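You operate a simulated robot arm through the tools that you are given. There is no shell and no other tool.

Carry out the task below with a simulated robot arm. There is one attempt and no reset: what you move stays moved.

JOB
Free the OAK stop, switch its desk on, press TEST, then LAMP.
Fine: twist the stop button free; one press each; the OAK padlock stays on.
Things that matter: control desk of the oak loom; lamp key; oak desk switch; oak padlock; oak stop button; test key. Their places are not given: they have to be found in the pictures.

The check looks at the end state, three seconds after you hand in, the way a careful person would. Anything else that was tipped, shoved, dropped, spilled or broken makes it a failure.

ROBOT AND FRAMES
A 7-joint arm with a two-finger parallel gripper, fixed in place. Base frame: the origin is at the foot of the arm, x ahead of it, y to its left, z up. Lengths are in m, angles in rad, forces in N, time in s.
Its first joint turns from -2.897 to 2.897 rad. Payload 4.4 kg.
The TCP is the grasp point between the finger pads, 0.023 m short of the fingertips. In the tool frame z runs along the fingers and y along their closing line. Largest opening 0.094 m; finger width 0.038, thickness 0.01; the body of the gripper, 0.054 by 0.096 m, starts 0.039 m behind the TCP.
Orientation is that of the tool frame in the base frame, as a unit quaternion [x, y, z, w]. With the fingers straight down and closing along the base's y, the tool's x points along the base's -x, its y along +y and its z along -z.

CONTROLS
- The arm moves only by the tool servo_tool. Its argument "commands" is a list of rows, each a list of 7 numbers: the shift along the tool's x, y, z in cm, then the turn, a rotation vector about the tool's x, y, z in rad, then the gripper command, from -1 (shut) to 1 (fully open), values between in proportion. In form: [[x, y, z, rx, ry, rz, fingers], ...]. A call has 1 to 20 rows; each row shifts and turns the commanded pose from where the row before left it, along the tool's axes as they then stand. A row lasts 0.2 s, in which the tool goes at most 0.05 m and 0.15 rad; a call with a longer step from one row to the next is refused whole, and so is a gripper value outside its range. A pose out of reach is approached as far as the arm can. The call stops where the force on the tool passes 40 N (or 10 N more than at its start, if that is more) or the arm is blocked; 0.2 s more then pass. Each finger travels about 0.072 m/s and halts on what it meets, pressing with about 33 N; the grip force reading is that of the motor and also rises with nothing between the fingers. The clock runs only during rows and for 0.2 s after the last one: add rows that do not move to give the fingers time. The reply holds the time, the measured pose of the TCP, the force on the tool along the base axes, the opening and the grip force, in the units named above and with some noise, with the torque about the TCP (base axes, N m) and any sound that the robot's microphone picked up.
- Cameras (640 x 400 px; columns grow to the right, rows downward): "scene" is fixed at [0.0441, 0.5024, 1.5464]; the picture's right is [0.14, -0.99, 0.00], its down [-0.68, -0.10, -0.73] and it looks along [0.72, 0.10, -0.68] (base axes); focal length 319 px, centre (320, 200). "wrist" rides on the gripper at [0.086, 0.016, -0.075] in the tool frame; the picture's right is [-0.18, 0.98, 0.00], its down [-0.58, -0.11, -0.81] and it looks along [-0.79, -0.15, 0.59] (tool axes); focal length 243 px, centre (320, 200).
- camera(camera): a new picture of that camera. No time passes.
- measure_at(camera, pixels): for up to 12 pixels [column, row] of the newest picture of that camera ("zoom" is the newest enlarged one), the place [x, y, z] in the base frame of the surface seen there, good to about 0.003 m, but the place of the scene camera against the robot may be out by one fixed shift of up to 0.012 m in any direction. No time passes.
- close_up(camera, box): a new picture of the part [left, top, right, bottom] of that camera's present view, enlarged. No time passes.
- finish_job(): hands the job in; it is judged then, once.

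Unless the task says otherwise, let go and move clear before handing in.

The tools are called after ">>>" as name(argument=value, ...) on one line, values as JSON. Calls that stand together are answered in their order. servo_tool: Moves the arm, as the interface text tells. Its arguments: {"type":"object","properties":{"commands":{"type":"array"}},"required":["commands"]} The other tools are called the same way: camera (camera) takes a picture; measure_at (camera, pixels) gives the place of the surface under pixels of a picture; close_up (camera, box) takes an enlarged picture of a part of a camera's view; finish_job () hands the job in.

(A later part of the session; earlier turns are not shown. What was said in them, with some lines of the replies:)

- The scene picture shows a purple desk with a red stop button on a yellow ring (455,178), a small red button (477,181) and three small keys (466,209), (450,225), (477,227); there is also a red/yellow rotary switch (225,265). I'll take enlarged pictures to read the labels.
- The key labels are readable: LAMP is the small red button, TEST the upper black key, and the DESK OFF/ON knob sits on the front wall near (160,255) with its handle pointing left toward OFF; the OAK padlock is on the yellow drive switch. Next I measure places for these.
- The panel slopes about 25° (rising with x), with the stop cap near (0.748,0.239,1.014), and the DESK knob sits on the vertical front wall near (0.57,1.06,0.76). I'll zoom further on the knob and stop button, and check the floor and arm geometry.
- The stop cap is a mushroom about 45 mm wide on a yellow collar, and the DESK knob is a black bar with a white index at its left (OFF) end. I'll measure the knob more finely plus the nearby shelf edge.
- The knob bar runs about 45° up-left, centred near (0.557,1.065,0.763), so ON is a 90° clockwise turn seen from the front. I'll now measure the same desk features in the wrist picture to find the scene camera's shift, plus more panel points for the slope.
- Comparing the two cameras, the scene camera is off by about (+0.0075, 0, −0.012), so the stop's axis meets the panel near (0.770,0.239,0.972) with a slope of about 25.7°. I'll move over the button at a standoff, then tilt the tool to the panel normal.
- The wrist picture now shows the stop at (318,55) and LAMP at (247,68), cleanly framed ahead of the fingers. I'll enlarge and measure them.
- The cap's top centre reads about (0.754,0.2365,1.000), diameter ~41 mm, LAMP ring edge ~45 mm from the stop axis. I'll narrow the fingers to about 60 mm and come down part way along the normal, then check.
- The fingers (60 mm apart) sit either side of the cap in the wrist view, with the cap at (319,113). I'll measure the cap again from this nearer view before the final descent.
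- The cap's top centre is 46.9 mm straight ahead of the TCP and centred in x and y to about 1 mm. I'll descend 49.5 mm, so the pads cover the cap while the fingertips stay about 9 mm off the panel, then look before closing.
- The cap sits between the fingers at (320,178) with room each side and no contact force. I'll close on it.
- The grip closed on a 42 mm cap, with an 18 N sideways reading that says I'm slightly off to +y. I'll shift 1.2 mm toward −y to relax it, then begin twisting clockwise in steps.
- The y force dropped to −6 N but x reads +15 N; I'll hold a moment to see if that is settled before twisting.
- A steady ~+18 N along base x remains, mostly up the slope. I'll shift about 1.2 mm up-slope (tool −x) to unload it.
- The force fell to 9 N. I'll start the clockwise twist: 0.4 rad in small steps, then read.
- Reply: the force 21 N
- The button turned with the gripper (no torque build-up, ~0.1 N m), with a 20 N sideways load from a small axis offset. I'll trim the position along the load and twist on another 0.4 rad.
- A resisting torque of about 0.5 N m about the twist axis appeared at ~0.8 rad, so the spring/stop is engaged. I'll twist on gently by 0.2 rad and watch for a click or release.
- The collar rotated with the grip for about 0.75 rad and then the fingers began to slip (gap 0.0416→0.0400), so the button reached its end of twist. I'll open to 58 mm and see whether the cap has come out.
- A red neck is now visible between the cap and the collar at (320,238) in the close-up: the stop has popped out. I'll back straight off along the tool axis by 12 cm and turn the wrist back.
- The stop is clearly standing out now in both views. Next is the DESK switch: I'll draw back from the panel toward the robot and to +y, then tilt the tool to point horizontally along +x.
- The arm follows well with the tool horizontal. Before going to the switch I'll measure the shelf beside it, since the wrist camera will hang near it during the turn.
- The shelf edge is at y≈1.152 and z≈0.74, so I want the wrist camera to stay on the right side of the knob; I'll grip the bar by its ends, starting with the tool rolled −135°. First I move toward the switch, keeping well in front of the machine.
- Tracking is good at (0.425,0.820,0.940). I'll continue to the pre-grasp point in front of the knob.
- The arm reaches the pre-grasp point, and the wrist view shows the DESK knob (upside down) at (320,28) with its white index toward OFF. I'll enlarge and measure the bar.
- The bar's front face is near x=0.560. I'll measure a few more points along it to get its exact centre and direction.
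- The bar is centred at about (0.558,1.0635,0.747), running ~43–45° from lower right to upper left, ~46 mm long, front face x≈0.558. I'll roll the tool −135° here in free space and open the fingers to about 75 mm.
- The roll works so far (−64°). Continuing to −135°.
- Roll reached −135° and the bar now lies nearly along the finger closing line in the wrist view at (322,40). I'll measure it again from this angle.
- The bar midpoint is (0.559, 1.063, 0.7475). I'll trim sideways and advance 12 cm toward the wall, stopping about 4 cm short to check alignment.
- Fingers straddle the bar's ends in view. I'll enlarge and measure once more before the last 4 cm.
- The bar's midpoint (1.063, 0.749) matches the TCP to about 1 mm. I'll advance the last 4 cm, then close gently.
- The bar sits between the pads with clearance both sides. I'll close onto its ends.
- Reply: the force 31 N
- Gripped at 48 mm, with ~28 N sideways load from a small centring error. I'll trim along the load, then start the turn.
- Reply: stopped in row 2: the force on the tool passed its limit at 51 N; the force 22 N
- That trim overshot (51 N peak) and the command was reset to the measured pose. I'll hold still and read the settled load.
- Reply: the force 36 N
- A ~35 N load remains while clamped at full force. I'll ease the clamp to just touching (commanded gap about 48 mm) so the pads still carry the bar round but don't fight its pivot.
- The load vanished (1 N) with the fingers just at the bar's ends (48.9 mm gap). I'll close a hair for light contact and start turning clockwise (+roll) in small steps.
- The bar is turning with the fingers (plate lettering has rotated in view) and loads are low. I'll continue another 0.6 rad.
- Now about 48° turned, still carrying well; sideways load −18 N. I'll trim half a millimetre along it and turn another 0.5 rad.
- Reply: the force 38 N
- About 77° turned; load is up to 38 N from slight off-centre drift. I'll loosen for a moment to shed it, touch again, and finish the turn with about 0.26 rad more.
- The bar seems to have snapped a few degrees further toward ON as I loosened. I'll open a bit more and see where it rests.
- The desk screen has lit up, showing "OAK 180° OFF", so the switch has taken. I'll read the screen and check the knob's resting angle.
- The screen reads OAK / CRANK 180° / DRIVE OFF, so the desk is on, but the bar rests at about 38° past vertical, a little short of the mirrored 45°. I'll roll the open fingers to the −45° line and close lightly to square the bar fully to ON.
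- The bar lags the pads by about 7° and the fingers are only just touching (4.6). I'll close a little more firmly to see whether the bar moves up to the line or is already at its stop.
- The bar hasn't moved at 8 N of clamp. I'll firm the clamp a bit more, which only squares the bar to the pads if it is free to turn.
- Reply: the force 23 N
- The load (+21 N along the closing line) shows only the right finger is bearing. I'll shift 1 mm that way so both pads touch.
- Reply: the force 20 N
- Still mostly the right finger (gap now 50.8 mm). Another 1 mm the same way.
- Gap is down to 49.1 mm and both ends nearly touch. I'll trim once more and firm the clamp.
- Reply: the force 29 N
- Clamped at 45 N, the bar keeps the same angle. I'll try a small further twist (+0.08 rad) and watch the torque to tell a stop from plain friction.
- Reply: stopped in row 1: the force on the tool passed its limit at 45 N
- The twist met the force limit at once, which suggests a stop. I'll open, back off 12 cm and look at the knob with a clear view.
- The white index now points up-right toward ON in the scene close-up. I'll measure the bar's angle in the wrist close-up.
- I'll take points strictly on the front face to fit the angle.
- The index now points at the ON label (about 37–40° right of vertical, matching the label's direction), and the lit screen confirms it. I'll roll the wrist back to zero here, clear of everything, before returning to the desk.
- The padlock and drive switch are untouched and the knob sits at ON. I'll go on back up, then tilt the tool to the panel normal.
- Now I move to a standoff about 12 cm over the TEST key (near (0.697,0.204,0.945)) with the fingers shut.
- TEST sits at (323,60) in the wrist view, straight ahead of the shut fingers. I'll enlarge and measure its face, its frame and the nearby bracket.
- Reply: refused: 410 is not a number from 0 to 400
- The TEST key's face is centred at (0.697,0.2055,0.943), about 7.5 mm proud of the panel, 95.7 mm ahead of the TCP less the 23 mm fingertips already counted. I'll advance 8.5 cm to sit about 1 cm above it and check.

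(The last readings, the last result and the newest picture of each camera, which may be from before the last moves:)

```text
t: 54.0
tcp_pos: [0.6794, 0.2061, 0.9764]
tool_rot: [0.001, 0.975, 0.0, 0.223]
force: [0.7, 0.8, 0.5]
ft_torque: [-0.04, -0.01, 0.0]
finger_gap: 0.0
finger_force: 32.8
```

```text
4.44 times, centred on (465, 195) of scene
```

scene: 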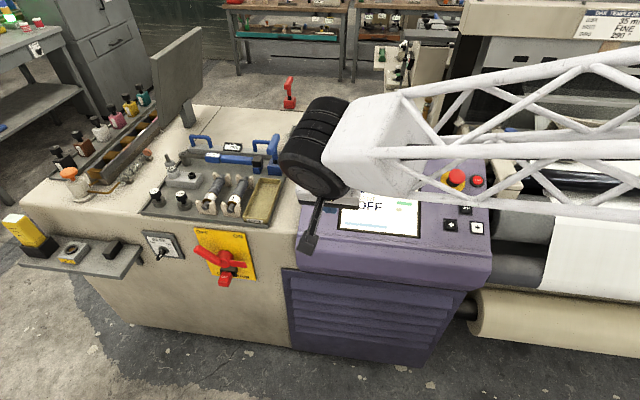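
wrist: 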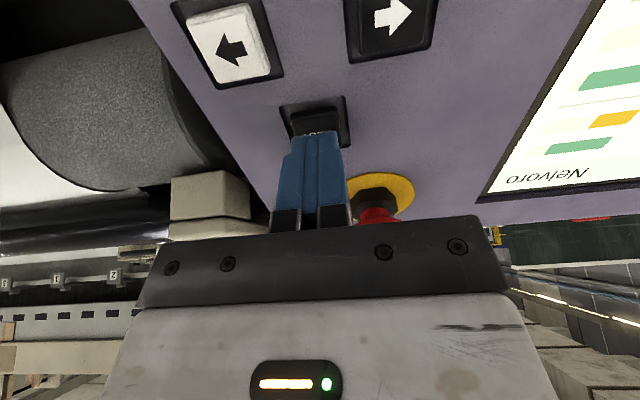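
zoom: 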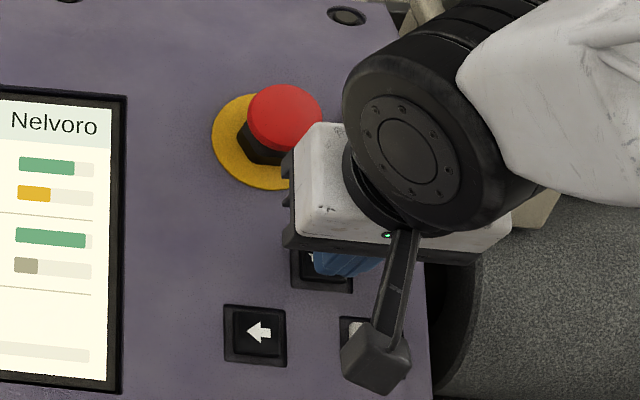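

The shut fingertips hover over TEST at (318,125) in the wrist view with roughly 11–14 mm to go. I'll creep down in small steps.

>>> servo_tool(commands=[[-0.05, -0.03, 0.5, 0, 0, 0, -1], [0, 0, 0.3, 0, 0, 0, -1], [0, 0, 0, 0, 0, 0, -1]])

>>> close_up(camera="wrist", box=[250, 70, 390, 170])

```text
t: 54.8
tcp_pos: [0.6852, 0.2076, 0.9696]
tool_rot: [0.002, 0.975, 0.0, 0.223]
force: [0.3, -0.2, 0.6]
ft_torque: [0.04, 0.02, 0.01]
finger_gap: 0.0
finger_force: 33.0
```

```text
4.00 times, centred on (320, 120) of wrist
```

zoom: 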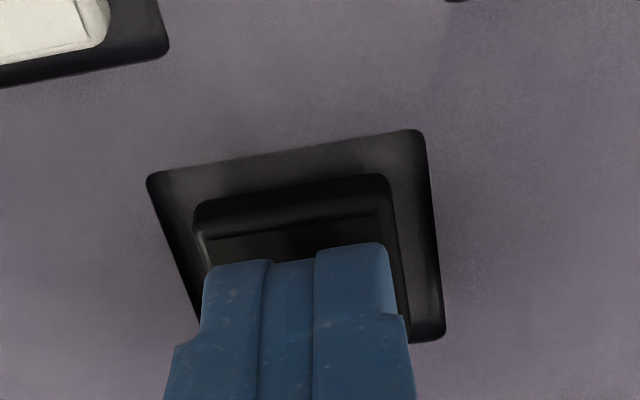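

Fingertips are just above the key face and centred on it. Continuing with 1.5 mm steps until force appears.

>>> servo_tool(commands=[[0, -0.1, 0.15, 0, 0, 0, -1], [0, 0, 0.15, 0, 0, 0, -1], [0, 0, 0, 0, 0, 0, -1]])

```text
t: 55.5
tcp_pos: [0.6864, 0.2064, 0.9667]
tool_rot: [0.002, 0.975, 0.0, 0.223]
force: [0.4, -0.2, 0.4]
ft_torque: [0.02, -0.04, 0.03]
finger_gap: 0.0
finger_force: 33.0
```

No contact yet, about 3 mm expected. Two more 1.5 mm steps.

>>> servo_tool(commands=[[0, 0, 0.15, 0, 0, 0, -1], [0, 0, 0.15, 0, 0, 0, -1], [0, 0, 0, 0, 0, 0, -1]])

>>> close_up(camera="wrist", box=[250, 70, 390, 170])

```text
t: 56.4
tcp_pos: [0.6862, 0.2052, 0.9634]
tool_rot: [0.001, 0.975, 0.0, 0.224]
force: [0.5, 0.2, 0.4]
ft_torque: [0.02, -0.01, -0.02]
finger_gap: 0.0001
finger_force: 33.0
```

```text
4.00 times, centred on (320, 120) of wrist
```

zoom: 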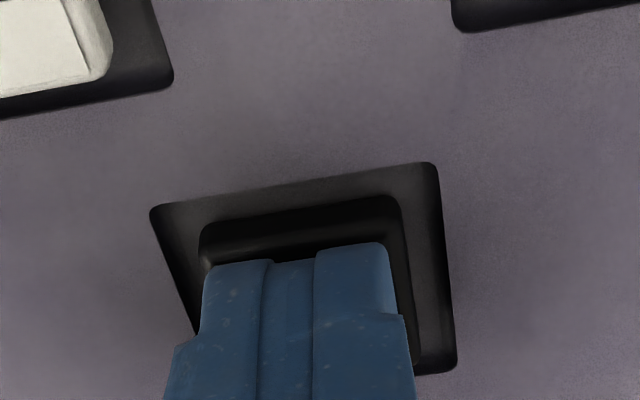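

Still no contact force (0.7 N) though the tip is at the key face. I'll go on 1 mm at a time.

>>> servo_tool(commands=[[0, 0, 0.1, 0, 0, 0, -1], [0, 0, 0.1, 0, 0, 0, -1], [0, 0, 0, 0, 0, 0, -1]])

```text
t: 57.1
tcp_pos: [0.6874, 0.2039, 0.9617]
tool_rot: [0.002, 0.975, -0.001, 0.223]
force: [-3.0, -0.5, 1.1]
ft_torque: [0.02, 0.06, 0.02]
finger_gap: 0.0
finger_force: 33.6
heard: click
```

A click was heard with ~3 N of contact: TEST is pressed. I'll retract straight back right away and look at the screen.

>>> servo_tool(commands=[[0, 0, -0.5, 0, 0, 0, -1], [0, 0, -2.0, 0, 0, 0, -1], [0, 0, -4.0, 0, 0, 0, -1], [0, 0, -4.0, 0, 0, 0, -1], [0, 0, 0, 0, 0, 0, -1]])

>>> close_up(camera="scene", box=[330, 140, 510, 250])

>>> camera(camera="wrist")

```text
t: 58.4
tcp_pos: [0.6434, 0.2065, 1.0564]
tool_rot: [0.001, 0.975, 0.0, 0.224]
force: [-0.5, 0.2, -0.1]
ft_torque: [0.0, 0.0, -0.01]
finger_gap: 0.0
finger_force: 33.2
```

```text
3.56 times, centred on (420, 195) of scene
```

zoom: 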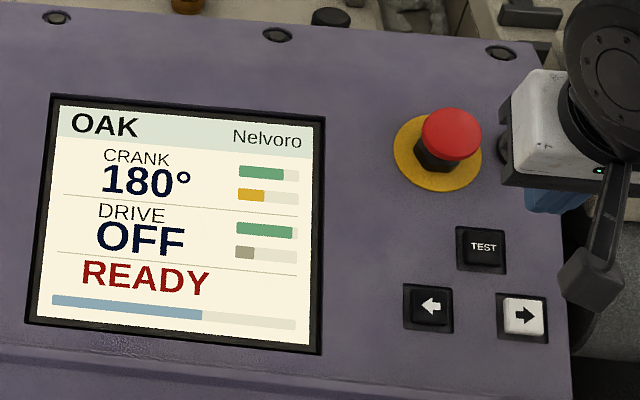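

```text
taken
```

wrist: 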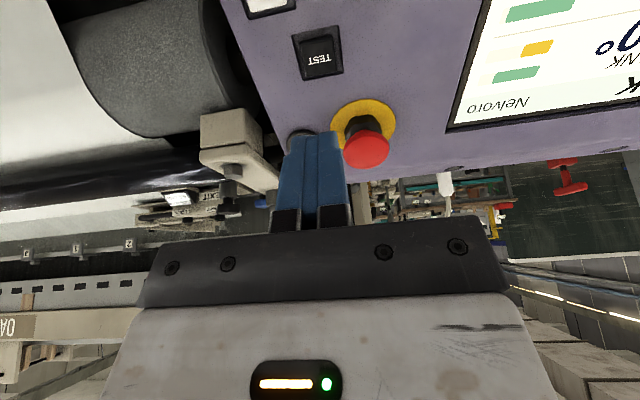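

The screen now shows READY under DRIVE OFF, so TEST registered. Next I move to a standoff over LAMP near (0.771,0.173,0.980).

>>> servo_tool(commands=[[-2.74, -1.12, 0.15, 0, 0, 0, -1], [-2.74, -1.12, 0.15, 0, 0, 0, -1], [-2.74, -1.12, 0.15, 0, 0, 0, -1], [0, 0, 0, 0, 0, 0, -1]])

>>> camera(camera="wrist")

>>> close_up(camera="wrist", box=[275, 25, 371, 85])

>>> measure_at(camera="zoom", pixels=[[320, 200], [320, 250], [320, 300], [260, 250], [380, 250], [200, 250], [450, 250], [320, 150], [320, 350], [100, 200]])

```text
t: 59.4
tcp_pos: [0.7195, 0.1705, 1.0876]
tool_rot: [0.001, 0.975, 0.0, 0.223]
force: [0.6, 0.5, 0.4]
ft_torque: [-0.02, 0.03, -0.01]
finger_gap: 0.0002
finger_force: 32.8
```

```text
taken
```

wrist: 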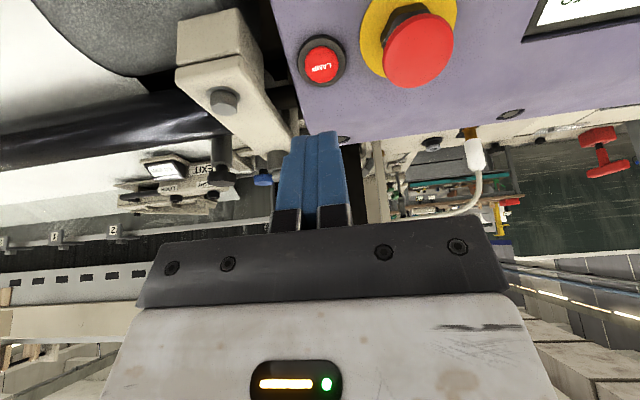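

```text
6.67 times, centred on (323, 55) of wrist
```

zoom: 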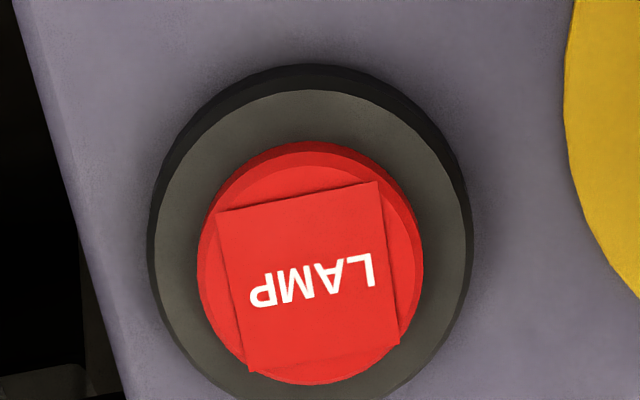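

```text
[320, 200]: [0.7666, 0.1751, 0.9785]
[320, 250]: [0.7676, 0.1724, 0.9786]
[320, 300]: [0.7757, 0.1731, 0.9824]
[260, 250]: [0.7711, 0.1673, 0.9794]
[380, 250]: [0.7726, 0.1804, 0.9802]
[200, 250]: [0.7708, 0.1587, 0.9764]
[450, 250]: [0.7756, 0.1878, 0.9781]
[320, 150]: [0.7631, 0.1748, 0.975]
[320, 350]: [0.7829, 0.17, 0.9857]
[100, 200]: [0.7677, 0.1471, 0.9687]
```

LAMP's face is centred at about (0.7725,0.172,0.981), 3–4 mm proud of its ring, roughly 96 mm ahead. I'll advance 8.5 cm and check before creeping.

>>> servo_tool(commands=[[-0.13, 0.17, 2.5, 0, 0, 0, -1], [0, 0, 2.5, 0, 0, 0, -1], [0, 0, 2.0, 0, 0, 0, -1], [0, 0, 1.5, 0, 0, 0, -1], [0, 0, 0, 0, 0, 0, -1]])

>>> camera(camera="wrist")

>>> close_up(camera="scene", box=[420, 130, 520, 220])

```text
t: 60.5
tcp_pos: [0.7576, 0.1729, 1.0132]
tool_rot: [0.001, 0.975, -0.001, 0.223]
force: [0.3, -0.6, -0.4]
ft_torque: [-0.02, 0.05, -0.01]
finger_gap: 0.0
finger_force: 32.8
```

```text
taken
```

wrist: 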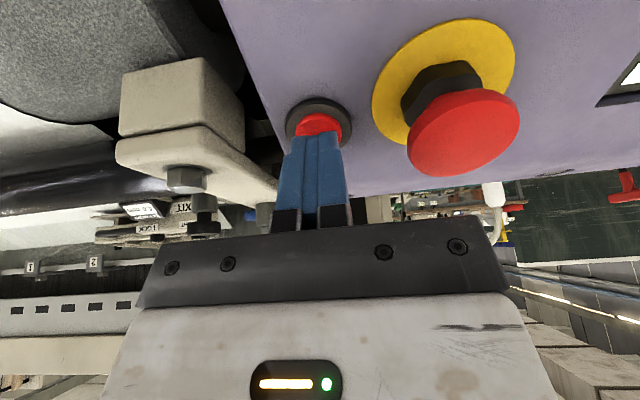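

```text
4.44 times, centred on (470, 175) of scene
```

zoom: 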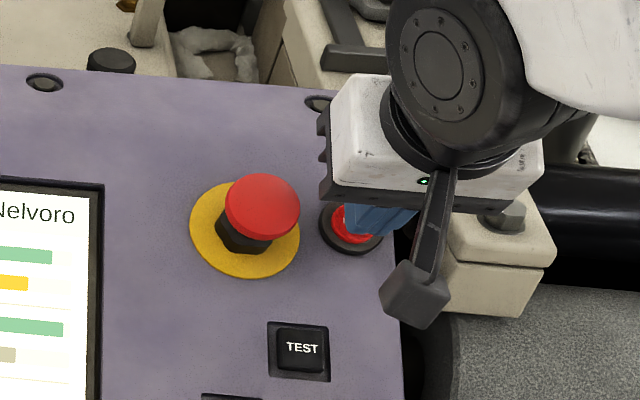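

The fingertips hover over LAMP at (319,125), clear of the stop cap and the bracket, with about 12 mm to go. Creeping in.

>>> servo_tool(commands=[[0, 0, 0.5, 0, 0, 0, -1], [0, 0, 0.3, 0, 0, 0, -1], [0, 0, 0, 0, 0, 0, -1]])

>>> close_up(camera="wrist", box=[250, 80, 390, 180])

```text
t: 61.4
tcp_pos: [0.7593, 0.174, 1.0062]
tool_rot: [0.001, 0.975, -0.001, 0.223]
force: [0.0, -0.6, -0.7]
ft_torque: [0.04, -0.02, -0.03]
finger_gap: 0.0
finger_force: 33.5
```

```text
4.00 times, centred on (320, 130) of wrist
```

zoom: 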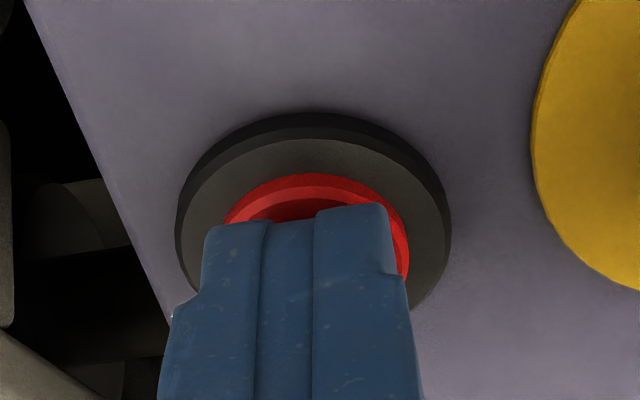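

Tip nearly at the button, well centred. Two 1.5 mm steps.

>>> servo_tool(commands=[[0, 0, 0.15, 0, 0, 0, -1], [0, 0, 0.1, 0, 0, 0, -1], [0, 0, 0, 0, 0, 0, -1]])

```text
t: 62.1
tcp_pos: [0.7615, 0.1731, 1.0028]
tool_rot: [0.002, 0.975, -0.001, 0.223]
force: [0.0, -0.5, -0.9]
ft_torque: [-0.01, 0.03, 0.02]
finger_gap: 0.0
finger_force: 33.0
```

No contact yet; about 2 mm expected. Continuing 1 mm at a time.

>>> servo_tool(commands=[[0, 0, 0.1, 0, 0, 0, -1], [0, 0, 0.1, 0, 0, 0, -1], [0, 0, 0, 0, 0, 0, -1]])

```text
t: 63.0
tcp_pos: [0.7619, 0.1721, 1.0017]
tool_rot: [0.001, 0.975, 0.0, 0.223]
force: [-0.7, -0.5, 0.1]
ft_torque: [-0.02, 0.01, 0.0]
finger_gap: 0.0
finger_force: 33.4
```

>>> servo_tool(commands=[[0, 0, 0.1, 0, 0, 0, -1], [0, 0, 0, 0, 0, 0, -1]])

```text
t: 63.5
tcp_pos: [0.7611, 0.1738, 1.0006]
tool_rot: [0.001, 0.975, 0.0, 0.223]
force: [-0.3, 0.5, 2.5]
ft_torque: [0.05, 0.0, 0.03]
finger_gap: 0.0
finger_force: 32.6
heard: click
```

A click and ~2.5 N of contact: LAMP is pressed. I'll retract straight back and look.

>>> servo_tool(commands=[[0, 0, -0.5, 0, 0, 0, -1], [0, 0, -2.0, 0, 0, 0, -1], [0, 0, -4.0, 0, 0, 0, -1], [0, 0, -4.0, 0, 0, 0, -1], [0, 0, 0, 0, 0, 0, -1]])

>>> camera(camera="wrist")

>>> camera(camera="scene")

>>> close_up(camera="scene", box=[330, 140, 510, 250])

```text
t: 64.8
tcp_pos: [0.7143, 0.1732, 1.0948]
tool_rot: [0.002, 0.975, -0.001, 0.223]
force: [-0.2, 0.3, 0.0]
ft_torque: [-0.02, -0.01, -0.02]
finger_gap: 0.0001
finger_force: 32.7
```

```text
taken
```

wrist: 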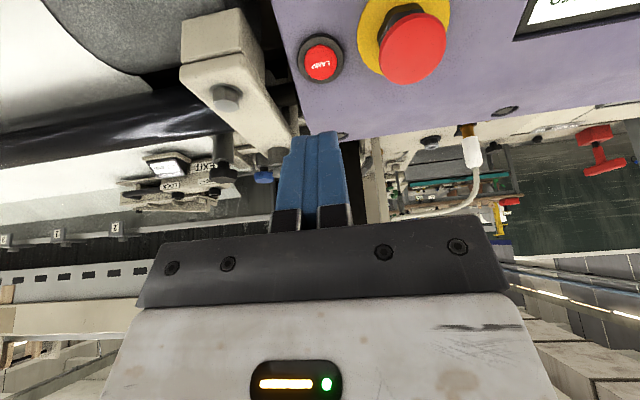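

```text
taken
```

scene: 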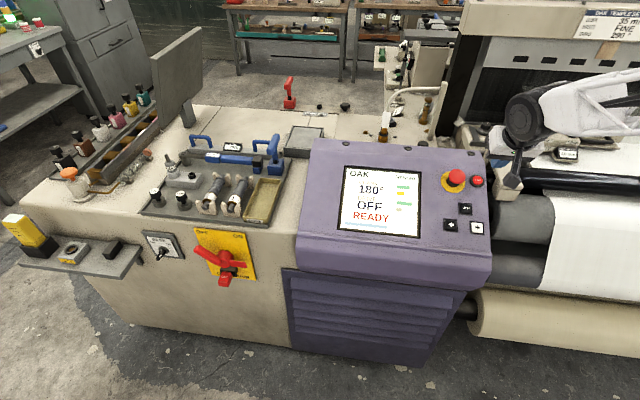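

```text
3.56 times, centred on (420, 195) of scene
```

zoom: 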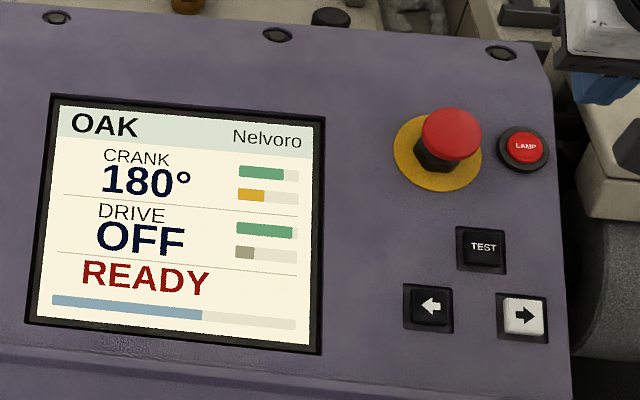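

A click was heard; I'll compare the LAMP key's look now with before, and check the rest of the scene (padlock, switch, stop).

>>> close_up(camera="scene", box=[435, 160, 491, 195])

>>> close_up(camera="wrist", box=[275, 25, 371, 85])

>>> close_up(camera="scene", box=[130, 210, 290, 310])

>>> close_up(camera="scene", box=[360, 0, 640, 200])

```text
11.43 times, centred on (463, 178) of scene
```

zoom: 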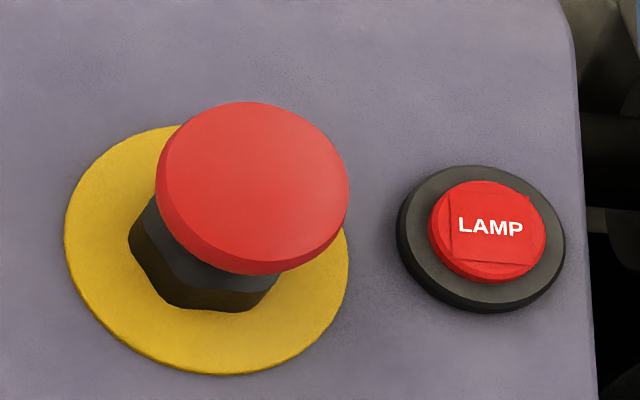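

```text
6.67 times, centred on (323, 55) of wrist
```

zoom: 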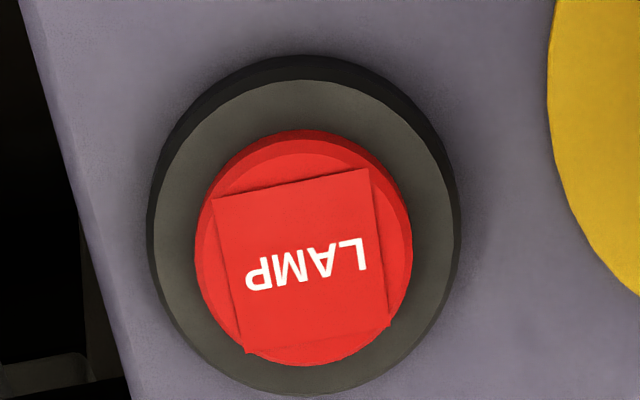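

```text
4.00 times, centred on (210, 260) of scene
```

zoom: 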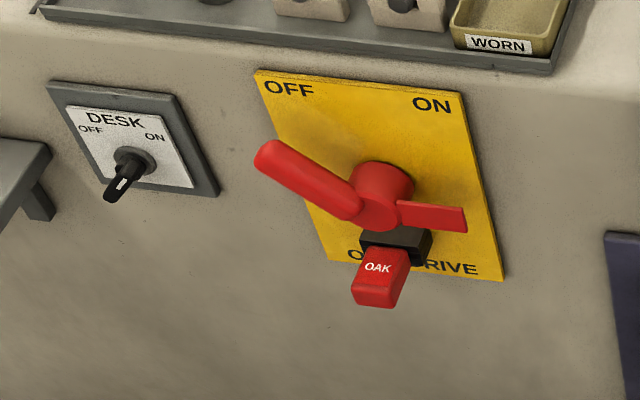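

```text
2.00 times, centred on (500, 100) of scene
```

zoom: 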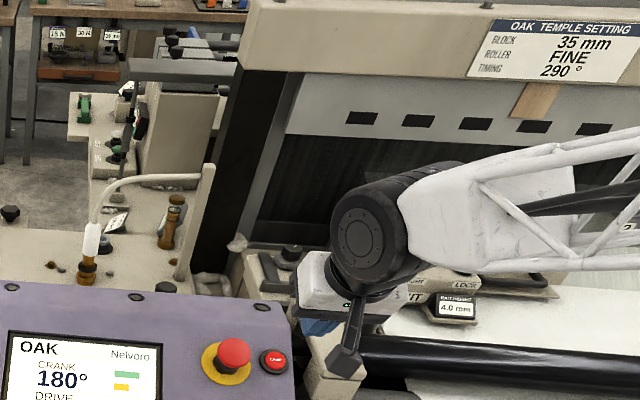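

Final views: the stop stands proud, the DESK index points to ON, the OAK padlock is still on the drive switch, the screen shows OAK / DRIVE OFF / READY, and LAMP's single click was heard. I'll move the arm clear before handing in.

>>> servo_tool(commands=[[0, 0, -3.0, 0, 0, 0, -1], [1.83, 2.86, -2.46, 0, 0, 0, -1], [1.83, 2.86, -2.46, 0, 0, 0, -1], [1.83, 2.86, -2.46, 0, 0, 0, -1], [1.83, 2.86, -2.46, 0, 0, 0, -1], [1.83, 2.86, -2.46, 0, 0, 0, -1], [1.83, 2.86, -2.46, 0, 0, 0, -1], [1.83, 2.86, -2.46, 0, 0, 0, 0], [0, 0, 0, 0, 0, 0, 0.5], [0, 0, 0, 0, 0, 0, 0.5]])

>>> camera(camera="scene")

>>> camera(camera="wrist")

>>> close_up(camera="scene", box=[420, 130, 640, 250])

```text
t: 67.0
tcp_pos: [0.5127, 0.3731, 1.2194]
tool_rot: [0.002, 0.975, 0.0, 0.224]
force: [0.0, 1.1, -0.2]
ft_torque: [-0.01, 0.02, -0.01]
finger_gap: 0.0705
finger_force: 0.0
```

```text
taken
```

scene: 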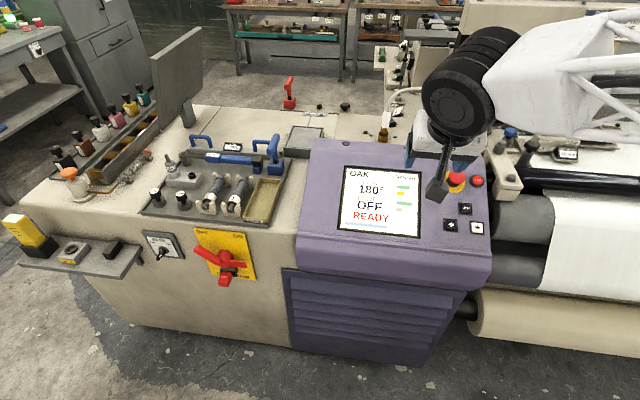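

```text
taken
```

wrist: 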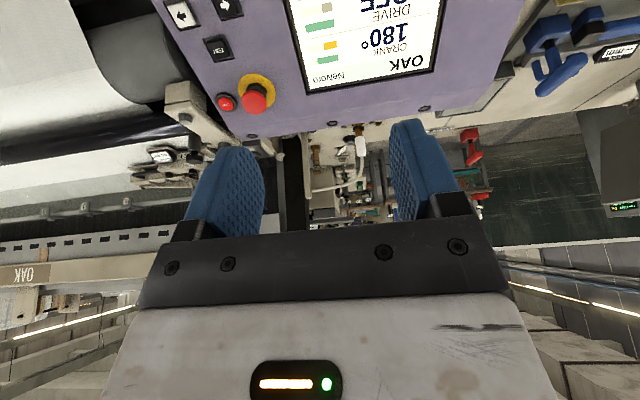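

```text
2.91 times, centred on (530, 190) of scene
```

zoom: 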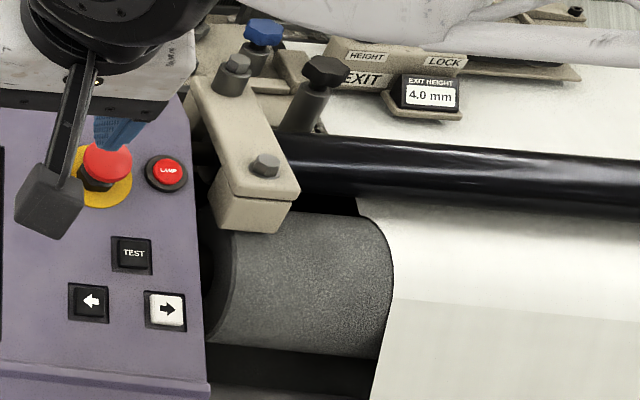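

The arm is clear with nothing held. The screen at (380,200) still shows OAK / DRIVE OFF / READY, the stop is out, and the knob and padlock are as wanted, so I hand the job in.

>>> finish_job()

```text
The job is handed in.
```

I freed the OAK stop, switched its desk on, then pressed TEST once and LAMP once, in that order. The job is handed in. The one thing I couldn't confirm by eye is LAMP.

- **Stop button:** I twisted it clockwise until it reached its end. It popped out and was still standing proud in the last pictures.
- **Desk switch:** I turned the knob until its index pointed at ON. The desk screen lit up with OAK, CRANK 180° and DRIVE OFF. The knob rests at about 37–40° from vertical, slightly less than its OFF angle on the other side. A further twist hit the force limit, so I took that as its stop.
- **TEST:** One press with one click, and the screen then showed READY.
- **LAMP:** One press with one click, but nothing on the desk or the key visibly changed. I did not press it again, because a second press would have broken the one-press rule.
- **Padlock:** The OAK padlock is still on the drive switch, and neither was touched.

I saw nothing else moved or knocked in the last pictures. The arm is clear of the desk and holding nothing.
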